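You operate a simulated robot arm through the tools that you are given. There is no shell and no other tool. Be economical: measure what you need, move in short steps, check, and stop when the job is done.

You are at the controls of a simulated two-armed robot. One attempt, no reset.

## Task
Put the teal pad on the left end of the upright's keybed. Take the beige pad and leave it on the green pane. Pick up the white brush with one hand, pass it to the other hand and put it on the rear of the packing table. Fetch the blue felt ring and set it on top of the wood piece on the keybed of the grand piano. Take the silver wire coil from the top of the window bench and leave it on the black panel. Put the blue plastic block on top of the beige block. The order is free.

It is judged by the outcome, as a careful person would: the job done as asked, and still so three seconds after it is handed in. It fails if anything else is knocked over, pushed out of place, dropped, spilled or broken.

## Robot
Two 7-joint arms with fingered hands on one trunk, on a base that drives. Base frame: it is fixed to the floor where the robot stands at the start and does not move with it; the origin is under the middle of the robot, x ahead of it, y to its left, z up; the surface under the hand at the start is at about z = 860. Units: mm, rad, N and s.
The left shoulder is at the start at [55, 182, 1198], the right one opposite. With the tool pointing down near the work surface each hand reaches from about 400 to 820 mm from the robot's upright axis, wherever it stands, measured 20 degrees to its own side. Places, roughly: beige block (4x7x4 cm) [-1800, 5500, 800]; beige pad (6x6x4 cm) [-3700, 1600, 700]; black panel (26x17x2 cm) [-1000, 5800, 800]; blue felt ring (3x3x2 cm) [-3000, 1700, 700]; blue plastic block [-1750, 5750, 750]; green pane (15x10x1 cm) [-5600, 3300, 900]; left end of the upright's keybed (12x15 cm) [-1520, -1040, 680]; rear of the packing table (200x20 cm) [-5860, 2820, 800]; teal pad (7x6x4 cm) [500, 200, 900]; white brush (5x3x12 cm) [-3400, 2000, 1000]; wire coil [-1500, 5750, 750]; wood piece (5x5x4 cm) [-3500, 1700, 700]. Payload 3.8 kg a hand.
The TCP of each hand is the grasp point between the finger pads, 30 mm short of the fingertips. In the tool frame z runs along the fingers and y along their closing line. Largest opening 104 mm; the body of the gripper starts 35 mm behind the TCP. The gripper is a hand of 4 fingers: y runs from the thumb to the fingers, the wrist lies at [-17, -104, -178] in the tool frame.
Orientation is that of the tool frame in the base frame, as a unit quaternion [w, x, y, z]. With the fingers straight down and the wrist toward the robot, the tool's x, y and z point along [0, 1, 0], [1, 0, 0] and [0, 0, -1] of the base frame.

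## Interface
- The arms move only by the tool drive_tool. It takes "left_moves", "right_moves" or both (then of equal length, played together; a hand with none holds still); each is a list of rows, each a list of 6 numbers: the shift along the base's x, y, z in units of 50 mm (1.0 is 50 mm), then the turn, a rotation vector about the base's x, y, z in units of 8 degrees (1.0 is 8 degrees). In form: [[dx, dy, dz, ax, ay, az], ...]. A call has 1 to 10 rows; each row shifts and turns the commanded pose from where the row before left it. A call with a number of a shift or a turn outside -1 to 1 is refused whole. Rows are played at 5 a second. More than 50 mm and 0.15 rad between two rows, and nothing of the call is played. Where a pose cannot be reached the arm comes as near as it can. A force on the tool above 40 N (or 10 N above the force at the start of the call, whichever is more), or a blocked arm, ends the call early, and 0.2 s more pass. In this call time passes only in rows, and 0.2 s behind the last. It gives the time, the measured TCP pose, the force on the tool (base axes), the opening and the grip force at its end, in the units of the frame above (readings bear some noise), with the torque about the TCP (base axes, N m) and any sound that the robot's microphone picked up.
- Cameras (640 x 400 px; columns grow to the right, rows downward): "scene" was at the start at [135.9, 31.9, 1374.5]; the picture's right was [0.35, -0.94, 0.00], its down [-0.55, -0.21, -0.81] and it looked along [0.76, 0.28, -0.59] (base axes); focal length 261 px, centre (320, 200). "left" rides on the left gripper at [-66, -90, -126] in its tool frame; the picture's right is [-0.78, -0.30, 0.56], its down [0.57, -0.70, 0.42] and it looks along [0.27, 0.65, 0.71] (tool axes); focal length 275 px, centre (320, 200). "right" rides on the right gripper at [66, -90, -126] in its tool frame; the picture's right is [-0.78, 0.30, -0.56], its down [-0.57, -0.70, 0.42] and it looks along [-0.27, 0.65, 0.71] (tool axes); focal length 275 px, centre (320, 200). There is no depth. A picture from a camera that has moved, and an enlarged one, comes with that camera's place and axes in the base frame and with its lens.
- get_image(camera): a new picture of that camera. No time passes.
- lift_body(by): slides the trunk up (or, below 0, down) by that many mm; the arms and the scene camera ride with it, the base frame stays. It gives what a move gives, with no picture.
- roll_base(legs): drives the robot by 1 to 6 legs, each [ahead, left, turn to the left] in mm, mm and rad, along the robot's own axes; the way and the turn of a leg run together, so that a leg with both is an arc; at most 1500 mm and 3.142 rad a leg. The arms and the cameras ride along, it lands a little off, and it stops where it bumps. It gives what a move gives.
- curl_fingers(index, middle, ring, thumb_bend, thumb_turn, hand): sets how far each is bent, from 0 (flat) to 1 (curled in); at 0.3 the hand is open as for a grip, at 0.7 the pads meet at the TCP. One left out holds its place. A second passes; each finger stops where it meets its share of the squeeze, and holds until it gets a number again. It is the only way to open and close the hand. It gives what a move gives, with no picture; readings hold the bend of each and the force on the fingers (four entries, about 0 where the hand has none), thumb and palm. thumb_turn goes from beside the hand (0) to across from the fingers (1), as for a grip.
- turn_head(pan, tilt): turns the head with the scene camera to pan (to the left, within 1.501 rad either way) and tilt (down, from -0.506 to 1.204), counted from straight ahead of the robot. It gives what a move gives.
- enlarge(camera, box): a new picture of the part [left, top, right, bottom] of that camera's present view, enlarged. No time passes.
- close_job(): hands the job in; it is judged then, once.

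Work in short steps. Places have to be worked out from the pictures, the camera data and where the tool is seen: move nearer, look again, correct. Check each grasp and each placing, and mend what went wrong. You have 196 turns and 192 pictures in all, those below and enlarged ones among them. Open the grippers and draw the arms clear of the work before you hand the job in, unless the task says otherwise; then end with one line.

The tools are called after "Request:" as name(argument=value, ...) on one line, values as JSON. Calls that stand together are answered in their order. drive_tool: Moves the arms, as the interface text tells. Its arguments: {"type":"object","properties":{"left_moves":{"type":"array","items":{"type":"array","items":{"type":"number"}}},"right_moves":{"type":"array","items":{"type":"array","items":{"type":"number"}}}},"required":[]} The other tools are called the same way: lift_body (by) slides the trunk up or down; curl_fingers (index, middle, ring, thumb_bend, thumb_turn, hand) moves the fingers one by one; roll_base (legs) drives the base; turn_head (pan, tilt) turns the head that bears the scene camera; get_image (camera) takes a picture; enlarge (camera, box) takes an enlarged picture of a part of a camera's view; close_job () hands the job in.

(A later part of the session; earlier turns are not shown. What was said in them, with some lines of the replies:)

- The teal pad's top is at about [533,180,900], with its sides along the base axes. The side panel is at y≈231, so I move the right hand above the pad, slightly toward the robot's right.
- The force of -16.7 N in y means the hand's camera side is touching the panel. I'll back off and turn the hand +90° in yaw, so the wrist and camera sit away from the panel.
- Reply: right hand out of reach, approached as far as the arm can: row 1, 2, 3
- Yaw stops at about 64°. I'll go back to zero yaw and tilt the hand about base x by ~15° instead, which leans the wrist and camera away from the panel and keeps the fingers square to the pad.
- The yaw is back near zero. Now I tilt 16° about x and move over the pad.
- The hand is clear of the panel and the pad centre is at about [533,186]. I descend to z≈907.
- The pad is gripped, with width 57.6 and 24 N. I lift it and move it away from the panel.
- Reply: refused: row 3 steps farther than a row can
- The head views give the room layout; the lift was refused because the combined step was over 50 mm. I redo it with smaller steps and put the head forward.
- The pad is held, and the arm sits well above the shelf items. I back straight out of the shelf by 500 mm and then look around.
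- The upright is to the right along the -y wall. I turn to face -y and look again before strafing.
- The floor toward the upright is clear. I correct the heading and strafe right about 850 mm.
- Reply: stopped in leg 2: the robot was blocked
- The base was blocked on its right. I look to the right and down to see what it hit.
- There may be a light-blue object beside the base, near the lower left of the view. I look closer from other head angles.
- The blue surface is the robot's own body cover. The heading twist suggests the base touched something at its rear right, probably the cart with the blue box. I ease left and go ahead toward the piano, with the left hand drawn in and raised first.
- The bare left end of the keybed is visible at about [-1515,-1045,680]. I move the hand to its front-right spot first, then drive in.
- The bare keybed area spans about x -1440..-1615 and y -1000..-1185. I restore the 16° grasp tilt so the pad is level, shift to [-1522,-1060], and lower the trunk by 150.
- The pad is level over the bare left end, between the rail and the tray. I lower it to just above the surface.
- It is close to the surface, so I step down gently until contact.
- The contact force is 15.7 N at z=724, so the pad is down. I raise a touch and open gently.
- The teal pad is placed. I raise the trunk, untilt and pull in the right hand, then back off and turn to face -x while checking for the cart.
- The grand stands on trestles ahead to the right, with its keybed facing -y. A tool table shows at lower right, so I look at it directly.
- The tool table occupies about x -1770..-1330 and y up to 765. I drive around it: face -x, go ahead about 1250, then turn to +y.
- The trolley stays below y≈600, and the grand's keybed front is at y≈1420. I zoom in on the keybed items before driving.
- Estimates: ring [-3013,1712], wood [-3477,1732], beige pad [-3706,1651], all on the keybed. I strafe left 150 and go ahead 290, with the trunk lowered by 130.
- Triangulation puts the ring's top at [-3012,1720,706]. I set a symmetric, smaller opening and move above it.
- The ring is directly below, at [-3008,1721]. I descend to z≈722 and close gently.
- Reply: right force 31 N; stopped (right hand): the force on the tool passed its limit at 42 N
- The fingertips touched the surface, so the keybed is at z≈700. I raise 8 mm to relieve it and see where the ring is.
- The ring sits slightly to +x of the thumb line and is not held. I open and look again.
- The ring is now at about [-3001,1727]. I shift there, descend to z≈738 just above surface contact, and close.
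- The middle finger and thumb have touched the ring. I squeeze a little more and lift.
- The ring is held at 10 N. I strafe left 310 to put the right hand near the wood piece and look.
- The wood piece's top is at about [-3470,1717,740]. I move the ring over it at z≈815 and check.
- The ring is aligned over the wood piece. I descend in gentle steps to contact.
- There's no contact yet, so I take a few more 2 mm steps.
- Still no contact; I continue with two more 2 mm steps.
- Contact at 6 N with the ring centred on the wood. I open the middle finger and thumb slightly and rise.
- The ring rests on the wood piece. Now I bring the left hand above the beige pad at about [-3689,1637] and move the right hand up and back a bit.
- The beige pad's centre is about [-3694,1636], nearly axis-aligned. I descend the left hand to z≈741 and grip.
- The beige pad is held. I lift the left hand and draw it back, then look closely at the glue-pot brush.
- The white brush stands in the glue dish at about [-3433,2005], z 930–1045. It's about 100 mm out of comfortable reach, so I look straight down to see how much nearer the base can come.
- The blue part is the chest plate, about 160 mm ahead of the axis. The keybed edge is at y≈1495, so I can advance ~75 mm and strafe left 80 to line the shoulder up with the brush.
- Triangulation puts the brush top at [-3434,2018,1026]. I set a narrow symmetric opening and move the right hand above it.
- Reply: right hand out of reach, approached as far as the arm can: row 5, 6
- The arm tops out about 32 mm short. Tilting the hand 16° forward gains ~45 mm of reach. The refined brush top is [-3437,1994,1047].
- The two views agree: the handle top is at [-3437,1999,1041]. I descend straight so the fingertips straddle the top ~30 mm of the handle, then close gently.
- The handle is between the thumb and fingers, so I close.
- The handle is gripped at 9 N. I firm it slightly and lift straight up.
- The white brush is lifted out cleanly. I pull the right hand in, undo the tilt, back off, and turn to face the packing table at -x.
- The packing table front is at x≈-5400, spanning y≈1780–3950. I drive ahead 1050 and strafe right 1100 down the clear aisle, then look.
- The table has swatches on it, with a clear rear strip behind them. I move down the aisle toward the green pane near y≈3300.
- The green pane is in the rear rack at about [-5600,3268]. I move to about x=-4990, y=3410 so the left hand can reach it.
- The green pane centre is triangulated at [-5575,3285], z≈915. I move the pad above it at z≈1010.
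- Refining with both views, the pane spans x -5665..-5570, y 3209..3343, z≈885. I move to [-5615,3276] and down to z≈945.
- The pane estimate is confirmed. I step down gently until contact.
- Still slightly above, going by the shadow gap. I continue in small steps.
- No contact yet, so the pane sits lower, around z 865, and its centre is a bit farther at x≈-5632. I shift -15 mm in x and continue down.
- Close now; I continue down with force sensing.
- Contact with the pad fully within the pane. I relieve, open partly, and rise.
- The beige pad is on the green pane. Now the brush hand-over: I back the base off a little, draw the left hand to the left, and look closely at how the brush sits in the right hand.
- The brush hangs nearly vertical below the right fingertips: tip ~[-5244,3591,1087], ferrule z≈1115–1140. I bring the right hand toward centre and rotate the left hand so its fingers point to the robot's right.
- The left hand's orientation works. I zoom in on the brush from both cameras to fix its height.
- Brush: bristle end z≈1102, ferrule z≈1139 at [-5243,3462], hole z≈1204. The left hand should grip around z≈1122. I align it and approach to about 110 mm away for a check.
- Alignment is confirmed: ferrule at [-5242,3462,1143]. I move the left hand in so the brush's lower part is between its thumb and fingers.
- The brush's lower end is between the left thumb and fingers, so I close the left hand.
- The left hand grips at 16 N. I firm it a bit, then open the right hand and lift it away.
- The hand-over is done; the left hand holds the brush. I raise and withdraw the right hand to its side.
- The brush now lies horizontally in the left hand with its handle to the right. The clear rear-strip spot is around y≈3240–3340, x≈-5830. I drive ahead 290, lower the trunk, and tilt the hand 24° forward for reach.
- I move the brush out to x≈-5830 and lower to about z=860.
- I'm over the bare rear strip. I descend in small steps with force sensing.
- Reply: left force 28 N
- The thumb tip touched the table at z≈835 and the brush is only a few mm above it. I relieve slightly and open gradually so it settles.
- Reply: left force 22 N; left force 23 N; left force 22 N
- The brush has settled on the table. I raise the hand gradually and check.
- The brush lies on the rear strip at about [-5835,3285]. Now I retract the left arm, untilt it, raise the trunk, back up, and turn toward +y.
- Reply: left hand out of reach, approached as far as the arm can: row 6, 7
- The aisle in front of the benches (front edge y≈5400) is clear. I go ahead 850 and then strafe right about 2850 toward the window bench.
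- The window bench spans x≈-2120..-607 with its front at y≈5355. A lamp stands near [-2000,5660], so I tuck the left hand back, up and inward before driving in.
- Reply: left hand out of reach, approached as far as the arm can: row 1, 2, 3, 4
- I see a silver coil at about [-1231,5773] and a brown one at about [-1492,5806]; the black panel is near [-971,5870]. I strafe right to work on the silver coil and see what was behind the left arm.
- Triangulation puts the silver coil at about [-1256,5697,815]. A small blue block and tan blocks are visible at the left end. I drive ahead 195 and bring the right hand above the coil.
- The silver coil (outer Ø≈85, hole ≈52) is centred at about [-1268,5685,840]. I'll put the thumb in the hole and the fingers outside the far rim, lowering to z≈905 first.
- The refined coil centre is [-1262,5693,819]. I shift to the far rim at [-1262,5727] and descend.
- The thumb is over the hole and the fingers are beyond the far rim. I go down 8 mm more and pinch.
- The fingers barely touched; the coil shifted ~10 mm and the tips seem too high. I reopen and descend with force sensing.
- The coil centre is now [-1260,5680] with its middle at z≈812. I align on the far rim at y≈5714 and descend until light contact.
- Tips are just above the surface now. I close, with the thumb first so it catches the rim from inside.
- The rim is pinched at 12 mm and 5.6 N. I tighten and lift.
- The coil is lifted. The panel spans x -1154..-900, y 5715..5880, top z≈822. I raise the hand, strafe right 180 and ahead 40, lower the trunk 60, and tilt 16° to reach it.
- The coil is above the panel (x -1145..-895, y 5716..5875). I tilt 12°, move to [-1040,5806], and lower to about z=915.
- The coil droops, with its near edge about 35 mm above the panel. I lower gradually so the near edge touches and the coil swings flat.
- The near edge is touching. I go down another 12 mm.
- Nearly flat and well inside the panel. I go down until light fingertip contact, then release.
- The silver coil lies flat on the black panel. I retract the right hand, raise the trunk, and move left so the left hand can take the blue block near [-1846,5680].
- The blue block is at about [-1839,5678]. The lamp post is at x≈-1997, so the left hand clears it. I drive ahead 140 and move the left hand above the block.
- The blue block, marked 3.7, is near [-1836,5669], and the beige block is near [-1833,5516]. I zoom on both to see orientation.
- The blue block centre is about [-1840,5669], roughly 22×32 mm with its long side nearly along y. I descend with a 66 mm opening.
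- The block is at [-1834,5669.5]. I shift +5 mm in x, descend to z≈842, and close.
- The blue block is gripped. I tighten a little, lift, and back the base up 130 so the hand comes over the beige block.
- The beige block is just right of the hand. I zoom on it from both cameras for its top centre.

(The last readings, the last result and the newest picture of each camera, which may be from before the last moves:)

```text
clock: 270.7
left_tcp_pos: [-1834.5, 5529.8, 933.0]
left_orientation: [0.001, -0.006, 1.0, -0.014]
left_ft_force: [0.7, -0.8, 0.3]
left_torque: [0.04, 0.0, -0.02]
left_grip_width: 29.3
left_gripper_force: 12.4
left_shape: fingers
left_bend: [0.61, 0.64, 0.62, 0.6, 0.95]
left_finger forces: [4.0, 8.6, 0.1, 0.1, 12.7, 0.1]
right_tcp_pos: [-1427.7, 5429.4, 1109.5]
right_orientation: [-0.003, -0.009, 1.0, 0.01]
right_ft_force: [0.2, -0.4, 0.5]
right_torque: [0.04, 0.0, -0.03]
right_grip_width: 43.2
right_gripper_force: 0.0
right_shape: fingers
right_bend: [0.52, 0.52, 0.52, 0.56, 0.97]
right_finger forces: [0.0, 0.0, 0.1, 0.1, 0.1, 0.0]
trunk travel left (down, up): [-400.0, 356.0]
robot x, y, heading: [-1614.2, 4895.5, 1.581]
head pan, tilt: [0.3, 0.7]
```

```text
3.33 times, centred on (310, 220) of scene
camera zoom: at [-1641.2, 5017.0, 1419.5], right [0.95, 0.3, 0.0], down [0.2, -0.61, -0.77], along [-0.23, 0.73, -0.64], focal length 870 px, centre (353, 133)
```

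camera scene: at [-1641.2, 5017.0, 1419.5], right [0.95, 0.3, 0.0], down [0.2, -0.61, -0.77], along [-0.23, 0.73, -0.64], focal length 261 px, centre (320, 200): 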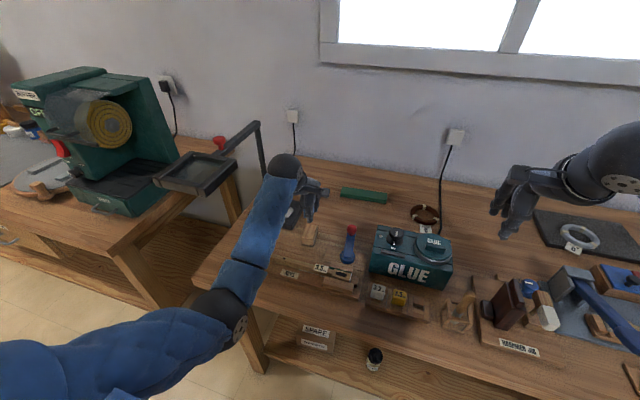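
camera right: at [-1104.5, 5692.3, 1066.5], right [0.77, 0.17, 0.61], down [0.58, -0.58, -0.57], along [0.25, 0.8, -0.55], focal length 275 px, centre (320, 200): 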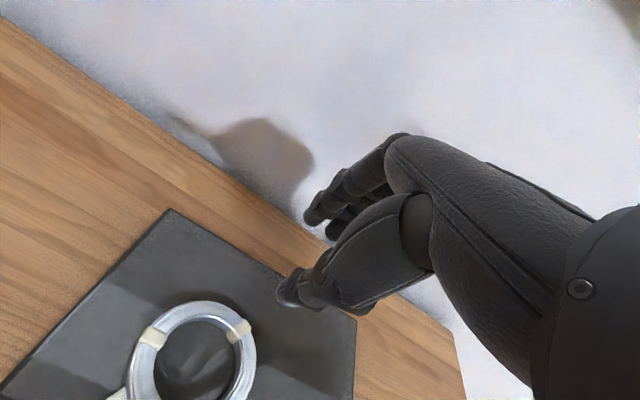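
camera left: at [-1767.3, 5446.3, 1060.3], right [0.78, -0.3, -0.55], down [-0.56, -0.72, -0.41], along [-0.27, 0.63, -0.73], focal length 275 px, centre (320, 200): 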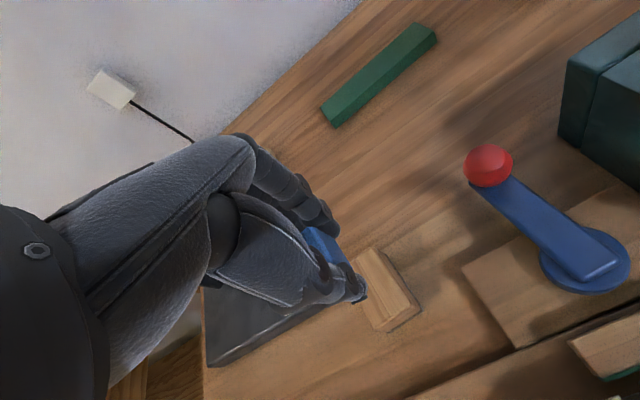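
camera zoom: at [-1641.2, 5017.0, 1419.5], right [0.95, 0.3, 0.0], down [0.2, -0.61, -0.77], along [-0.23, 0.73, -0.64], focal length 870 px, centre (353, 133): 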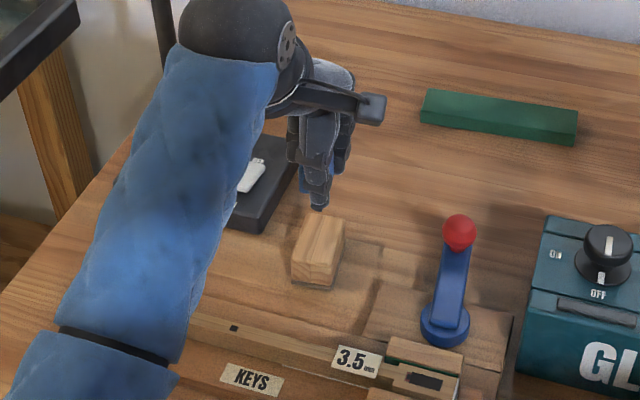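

Both views agree: the beige block's top centre is [-1831,5522,843]. I align and lower to about z=886.

Request:
drive_tool(left_moves=[[0.07, -0.16, -0.4, 0, 0, 0], [0, 0, -0.4, 0, 0, 0], [0, 0, -0.14, 0, 0, 0]])

Request:
enlarge(camera="scene", box=[280, 180, 350, 260])

Request:
enlarge(camera="left", box=[270, 190, 410, 330])

```text
clock: 271.5
left_tcp_pos: [-1831.1, 5524.7, 884.0]
left_orientation: [0.0, -0.007, 1.0, -0.014]
left_ft_force: [-0.7, -0.4, -0.2]
left_torque: [-0.01, 0.0, 0.0]
left_grip_width: 29.6
left_gripper_force: 12.5
left_shape: fingers
left_bend: [0.61, 0.64, 0.62, 0.6, 0.95]
left_finger forces: [3.8, 8.7, 0.1, 0.1, 12.6, 0.0]
right_tcp_pos: [-1428.1, 5431.7, 1110.0]
right_orientation: [-0.003, -0.008, 1.0, 0.009]
right_ft_force: [-0.2, 0.3, -0.4]
right_torque: [0.0, -0.02, 0.0]
right_grip_width: 42.9
right_gripper_force: 0.1
right_shape: fingers
right_bend: [0.52, 0.52, 0.52, 0.56, 0.97]
right_finger forces: [0.0, 0.0, 0.1, 0.1, 0.0, 0.1]
trunk travel left (down, up): [-400.0, 356.0]
robot x, y, heading: [-1613.6, 4896.7, 1.579]
head pan, tilt: [0.3, 0.7]
```

```text
5.00 times, centred on (315, 220) of scene
camera zoom: at [-1641.2, 5019.0, 1419.3], right [0.95, 0.3, 0.0], down [0.2, -0.61, -0.76], along [-0.23, 0.73, -0.64], focal length 1305 px, centre (345, 100)
```

zoom: 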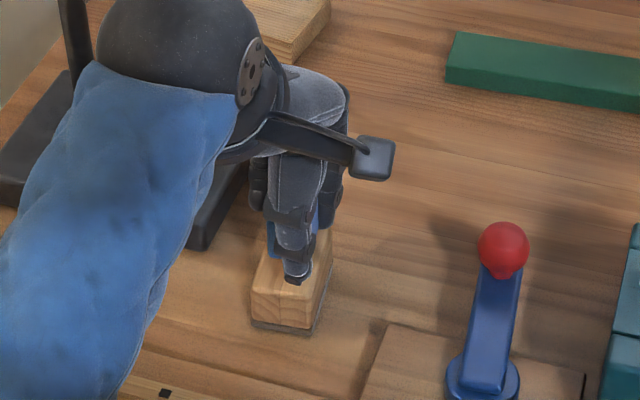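

```text
2.86 times, centred on (340, 260) of left
camera zoom: at [-1764.2, 5441.0, 1011.2], right [0.78, -0.3, -0.55], down [-0.56, -0.72, -0.4], along [-0.27, 0.62, -0.73], focal length 786 px, centre (263, 29)
```

zoom: 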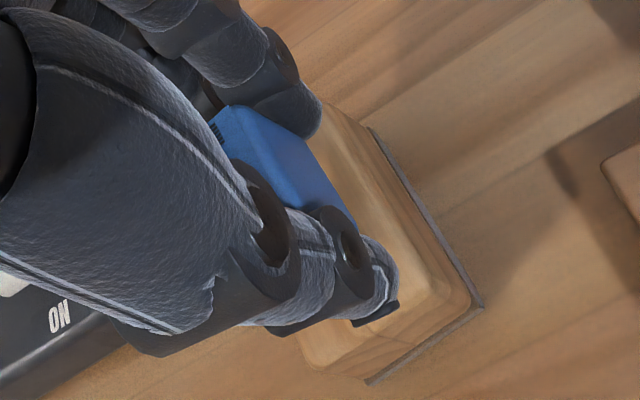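

It looks aligned. I lower in 1.5–2 mm steps until contact.

Request:
drive_tool(left_moves=[[0, -0.02, -0.05, 0, 0, 0], [0, 0, -0.04, 0, 0, 0]])

Request:
enlarge(camera="scene", box=[290, 200, 340, 250])

```text
clock: 272.1
left_tcp_pos: [-1830.2, 5522.9, 879.6]
left_orientation: [0.001, -0.005, 1.0, -0.015]
left_ft_force: [0.4, -0.6, -1.4]
left_torque: [-0.05, 0.01, 0.01]
left_grip_width: 29.1
left_gripper_force: 13.0
left_shape: fingers
left_bend: [0.61, 0.64, 0.62, 0.6, 0.95]
left_finger forces: [3.9, 8.8, 0.0, 0.0, 12.7, 0.0]
right_tcp_pos: [-1428.4, 5431.8, 1109.1]
right_orientation: [-0.002, -0.009, 1.0, 0.008]
right_ft_force: [-0.1, 0.2, 0.3]
right_torque: [0.02, 0.01, -0.01]
right_grip_width: 43.0
right_gripper_force: 0.1
right_shape: fingers
right_bend: [0.52, 0.52, 0.52, 0.56, 0.97]
right_finger forces: [0.0, 0.0, 0.0, 0.0, 0.1, 0.0]
trunk travel left (down, up): [-400.0, 356.0]
robot x, y, heading: [-1615.6, 4894.4, 1.582]
head pan, tilt: [0.3, 0.7]
```

```text
8.00 times, centred on (315, 225) of scene
camera zoom: at [-1641.2, 5019.1, 1419.3], right [0.95, 0.3, 0.0], down [0.2, -0.61, -0.76], along [-0.23, 0.73, -0.64], focal length 2089 px, centre (360, 0)
```

zoom: 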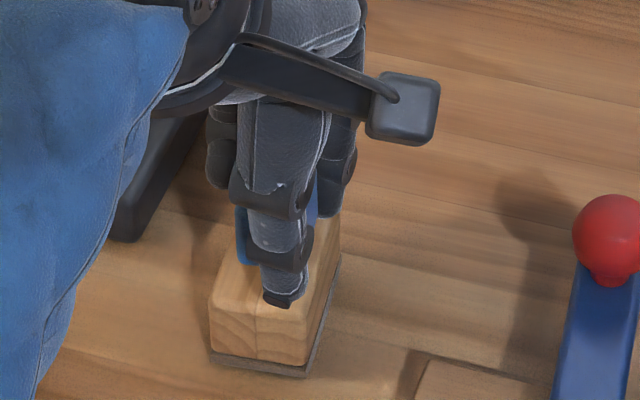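

No contact yet; I continue down in small steps.

Request:
drive_tool(left_moves=[[0, 0, -0.05, 0, 0, 0], [0, 0, -0.05, 0, 0, 0]])

Request:
enlarge(camera="left", box=[270, 190, 410, 330])

```text
clock: 272.7
left_tcp_pos: [-1830.3, 5523.9, 878.1]
left_orientation: [0.0, -0.005, 1.0, -0.011]
left_ft_force: [-0.2, 0.5, 9.7]
left_torque: [-0.04, 0.0, -0.04]
left_grip_width: 29.1
left_gripper_force: 13.6
left_shape: fingers
left_bend: [0.62, 0.64, 0.62, 0.6, 0.95]
left_finger forces: [4.0, 9.9, 0.0, 0.1, 13.6, 0.0]
right_tcp_pos: [-1429.0, 5433.2, 1110.2]
right_orientation: [-0.003, -0.009, 1.0, 0.009]
right_ft_force: [-0.5, 0.7, 0.1]
right_torque: [0.04, 0.0, 0.0]
right_grip_width: 42.9
right_gripper_force: 0.1
right_shape: fingers
right_bend: [0.52, 0.52, 0.52, 0.56, 0.97]
right_finger forces: [0.0, 0.0, 0.0, 0.0, 0.0, 0.1]
trunk travel left (down, up): [-400.0, 356.0]
robot x, y, heading: [-1612.2, 4894.2, 1.581]
head pan, tilt: [0.3, 0.7]
```

```text
2.86 times, centred on (340, 260) of left
camera zoom: at [-1763.4, 5438.8, 1004.5], right [0.78, -0.3, -0.55], down [-0.56, -0.72, -0.41], along [-0.27, 0.63, -0.73], focal length 786 px, centre (263, 29)
```

zoom: 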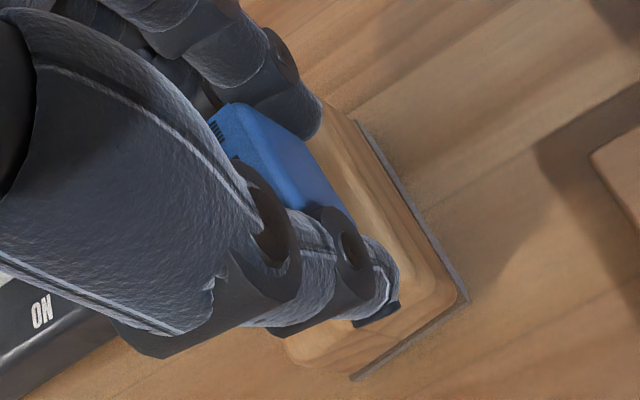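

Contact at 9.7 N with the block on top of the beige block. I release gently, rise, and check.

Request:
curl_fingers(hand="left", index=0.54, middle=0.55, ring=0.54, thumb_bend=0.5)

Request:
drive_tool(left_moves=[[0, 0, 0.2, 0, 0, 0], [0, 0, 0.5, 0, 0, 0], [0, 0, 0.8, 0, 0, 0], [0, 0, 0.8, 0, 0, 0]])

Request:
get_image(camera="left")

Request:
enlarge(camera="scene", box=[270, 180, 360, 270])

```text
clock: 273.7
left_tcp_pos: [-1829.8, 5523.8, 875.6]
left_orientation: [-0.001, -0.006, 1.0, -0.015]
left_ft_force: [-0.1, 0.7, -0.4]
left_torque: [0.03, 0.02, -0.02]
left_grip_width: 48.0
left_gripper_force: 0.0
left_shape: fingers
left_bend: [0.54, 0.55, 0.54, 0.5, 0.97]
left_finger forces: [0.0, 0.0, 0.0, 0.0, 0.0, 0.0]
right_tcp_pos: [-1428.0, 5432.2, 1109.4]
right_orientation: [-0.002, -0.009, 1.0, 0.008]
right_ft_force: [0.0, -0.6, 0.2]
right_torque: [0.04, 0.01, 0.0]
right_grip_width: 43.2
right_gripper_force: 0.0
right_shape: fingers
right_bend: [0.52, 0.52, 0.52, 0.56, 0.97]
right_finger forces: [0.0, 0.0, 0.1, 0.0, 0.0, 0.0]
trunk travel left (down, up): [-400.0, 356.0]
robot x, y, heading: [-1616.3, 4897.1, 1.582]
head pan, tilt: [0.3, 0.7]
```

```text
clock: 274.7
left_tcp_pos: [-1829.2, 5523.4, 991.3]
left_orientation: [0.0, -0.006, 1.0, -0.014]
left_ft_force: [-0.1, -0.5, -0.5]
left_torque: [-0.01, -0.03, 0.02]
left_grip_width: 48.0
left_gripper_force: 0.0
left_shape: fingers
left_bend: [0.54, 0.55, 0.54, 0.5, 0.97]
left_finger forces: [0.1, 0.0, 0.0, 0.0, 0.0, 0.1]
right_tcp_pos: [-1428.8, 5432.1, 1108.4]
right_orientation: [-0.003, -0.009, 1.0, 0.008]
right_ft_force: [-0.5, -0.6, 0.4]
right_torque: [-0.01, 0.0, -0.02]
right_grip_width: 43.1
right_gripper_force: 0.2
right_shape: fingers
right_bend: [0.52, 0.52, 0.52, 0.56, 0.97]
right_finger forces: [0.1, 0.0, 0.0, 0.0, 0.0, 0.0]
trunk travel left (down, up): [-400.0, 356.0]
robot x, y, heading: [-1614.6, 4898.1, 1.587]
head pan, tilt: [0.3, 0.7]
```

```text
30 pictures are left
camera left: at [-1761.6, 5440.0, 1118.5], right [0.78, -0.3, -0.55], down [-0.56, -0.72, -0.4], along [-0.27, 0.62, -0.73], focal length 275 px, centre (320, 200)
```

left: 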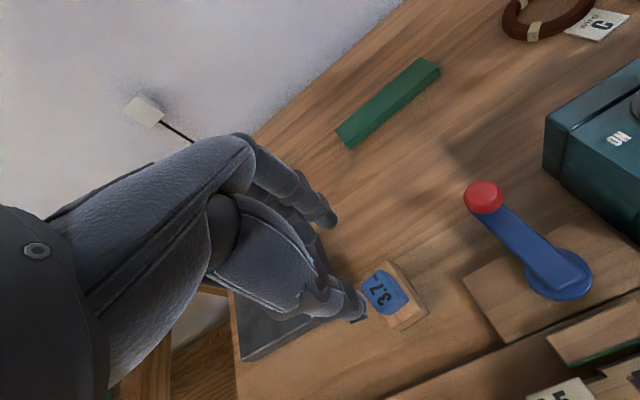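

```text
4.44 times, centred on (315, 225) of scene
camera zoom: at [-1640.9, 5019.1, 1419.3], right [0.95, 0.3, 0.0], down [0.2, -0.61, -0.76], along [-0.23, 0.73, -0.64], focal length 1160 px, centre (342, 89)
```

zoom: 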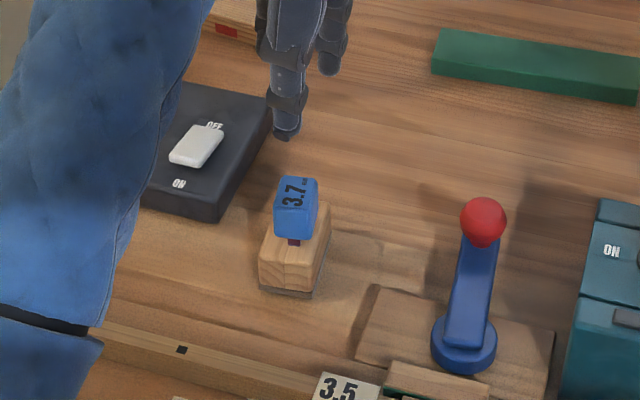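

The blue block rests on the beige block. I raise the left hand, back away, and take a final look.

Request:
drive_tool(left_moves=[[0, 0, 0.9, 0, 0, 0], [0, 0, 0.9, 0, 0, 0]])

Request:
roll_base(legs=[[-400, 0, 0]])

Request:
curl_fingers(hand="right", index=0.3, middle=0.3, ring=0.3, thumb_bend=0.3)

Request:
curl_fingers(hand="left", index=0.3, middle=0.3, ring=0.3, thumb_bend=0.3)

Request:
turn_head(pan=0.0, tilt=0.45)

Request:
get_image(camera="scene")

```text
clock: 275.3
left_tcp_pos: [-1826.4, 5522.0, 1081.5]
left_orientation: [0.0, -0.005, 1.0, -0.015]
left_ft_force: [0.4, -0.2, -0.2]
left_torque: [0.0, 0.01, -0.01]
left_grip_width: 48.2
left_gripper_force: 0.1
left_shape: fingers
left_bend: [0.54, 0.55, 0.54, 0.5, 0.97]
left_finger forces: [0.1, 0.1, 0.0, 0.1, 0.1, 0.0]
right_tcp_pos: [-1428.9, 5432.4, 1108.1]
right_orientation: [-0.003, -0.009, 1.0, 0.009]
right_ft_force: [0.1, 0.6, 0.7]
right_torque: [-0.01, 0.01, 0.0]
right_grip_width: 43.0
right_gripper_force: 0.0
right_shape: fingers
right_bend: [0.52, 0.52, 0.52, 0.56, 0.97]
right_finger forces: [0.0, 0.1, 0.0, 0.1, 0.0, 0.0]
trunk travel left (down, up): [-400.0, 356.0]
robot x, y, heading: [-1616.3, 4895.1, 1.579]
head pan, tilt: [0.3, 0.7]
```

```text
clock: 277.7
left_tcp_pos: [-1822.7, 5126.8, 1081.2]
left_orientation: [0.0, -0.005, 1.0, -0.013]
left_ft_force: [0.0, 0.5, 0.6]
left_torque: [0.02, -0.02, -0.02]
left_grip_width: 47.8
left_gripper_force: 0.1
left_shape: fingers
left_bend: [0.54, 0.55, 0.54, 0.5, 0.97]
left_finger forces: [0.1, 0.1, 0.0, 0.0, 0.1, 0.0]
right_tcp_pos: [-1424.3, 5036.3, 1109.7]
right_orientation: [-0.003, -0.008, 1.0, 0.008]
right_ft_force: [0.0, -0.4, -0.2]
right_torque: [0.02, 0.01, 0.0]
right_grip_width: 43.1
right_gripper_force: 0.1
right_shape: fingers
right_bend: [0.52, 0.52, 0.52, 0.56, 0.97]
right_finger forces: [0.1, 0.0, 0.0, 0.0, 0.0, 0.0]
trunk travel left (down, up): [-400.0, 356.0]
robot x, y, heading: [-1612.7, 4501.8, 1.583]
head pan, tilt: [0.3, 0.7]
```

```text
clock: 278.7
left_tcp_pos: [-1823.7, 5127.3, 1081.4]
left_orientation: [0.001, -0.005, 1.0, -0.015]
left_ft_force: [0.5, 0.0, -0.2]
left_torque: [0.0, 0.03, 0.0]
left_grip_width: 47.9
left_gripper_force: 0.1
left_shape: fingers
left_bend: [0.54, 0.55, 0.54, 0.5, 0.97]
left_finger forces: [0.0, 0.1, 0.1, 0.1, 0.1, 0.0]
right_tcp_pos: [-1423.5, 5038.1, 1109.5]
right_orientation: [-0.002, -0.008, 1.0, 0.01]
right_ft_force: [0.1, 0.2, -0.3]
right_torque: [0.0, 0.02, -0.02]
right_grip_width: 104.4
right_gripper_force: 0.1
right_shape: fingers
right_bend: [0.3, 0.3, 0.3, 0.3, 0.97]
right_finger forces: [0.0, 0.0, 0.0, 0.0, 0.0, 0.0]
trunk travel left (down, up): [-400.0, 356.0]
robot x, y, heading: [-1607.2, 4501.3, 1.582]
head pan, tilt: [0.3, 0.7]
```

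```text
clock: 279.7
left_tcp_pos: [-1823.1, 5127.3, 1082.1]
left_orientation: [0.0, -0.006, 1.0, -0.015]
left_ft_force: [0.1, 0.9, 1.3]
left_torque: [-0.01, 0.0, 0.0]
left_grip_width: 104.1
left_gripper_force: 0.1
left_shape: fingers
left_bend: [0.3, 0.3, 0.3, 0.3, 0.97]
left_finger forces: [0.0, 0.0, 0.0, 0.0, 0.1, 0.0]
right_tcp_pos: [-1425.8, 5038.1, 1109.0]
right_orientation: [-0.003, -0.007, 1.0, 0.008]
right_ft_force: [-0.4, -0.5, -0.1]
right_torque: [0.02, -0.01, -0.02]
right_grip_width: 104.2
right_gripper_force: 0.1
right_shape: fingers
right_bend: [0.3, 0.3, 0.3, 0.3, 0.97]
right_finger forces: [0.0, 0.1, 0.0, 0.0, 0.0, 0.0]
trunk travel left (down, up): [-400.0, 356.0]
robot x, y, heading: [-1608.7, 4502.5, 1.578]
head pan, tilt: [0.3, 0.7]
```

```text
clock: 280.5
left_tcp_pos: [-1822.7, 5127.5, 1080.8]
left_orientation: [0.0, -0.005, 1.0, -0.015]
left_ft_force: [0.3, -0.1, 0.2]
left_torque: [-0.01, -0.01, -0.01]
left_grip_width: 104.2
left_gripper_force: 0.1
left_shape: fingers
left_bend: [0.3, 0.3, 0.3, 0.3, 0.97]
left_finger forces: [0.1, 0.0, 0.0, 0.0, 0.0, 0.0]
right_tcp_pos: [-1424.1, 5037.5, 1109.1]
right_orientation: [-0.003, -0.008, 1.0, 0.008]
right_ft_force: [-0.3, 0.1, 0.2]
right_torque: [0.0, 0.0, 0.01]
right_grip_width: 103.8
right_gripper_force: 0.0
right_shape: fingers
right_bend: [0.3, 0.3, 0.3, 0.3, 0.97]
right_finger forces: [0.0, 0.0, 0.1, 0.0, 0.0, 0.0]
trunk travel left (down, up): [-400.0, 356.0]
robot x, y, heading: [-1610.9, 4500.5, 1.583]
head pan, tilt: [0.0, 0.45]
```

```text
28 pictures are left
camera scene: at [-1612.5, 4635.5, 1441.4], right [1.0, 0.01, 0.0], down [0.0, -0.44, -0.9], along [-0.01, 0.9, -0.44], focal length 261 px, centre (320, 200)
```

scene: 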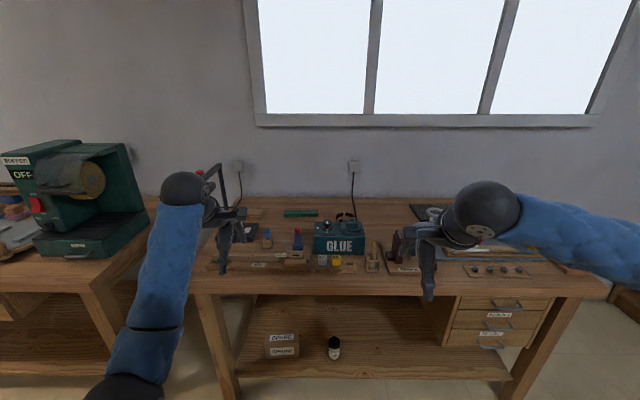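

Blue on beige, the coil on the panel, and every earlier placement looked good when last seen. The hands are open and clear, so I hand the job in.

Request:
close_job()

```text
The job is handed in.
```

All six placements were done and each one checked in pictures right after its release. One thing to flag: early on, the base bumped lightly into something while strafing near the tool table and stopped. I saw nothing tipped or moved there afterwards.
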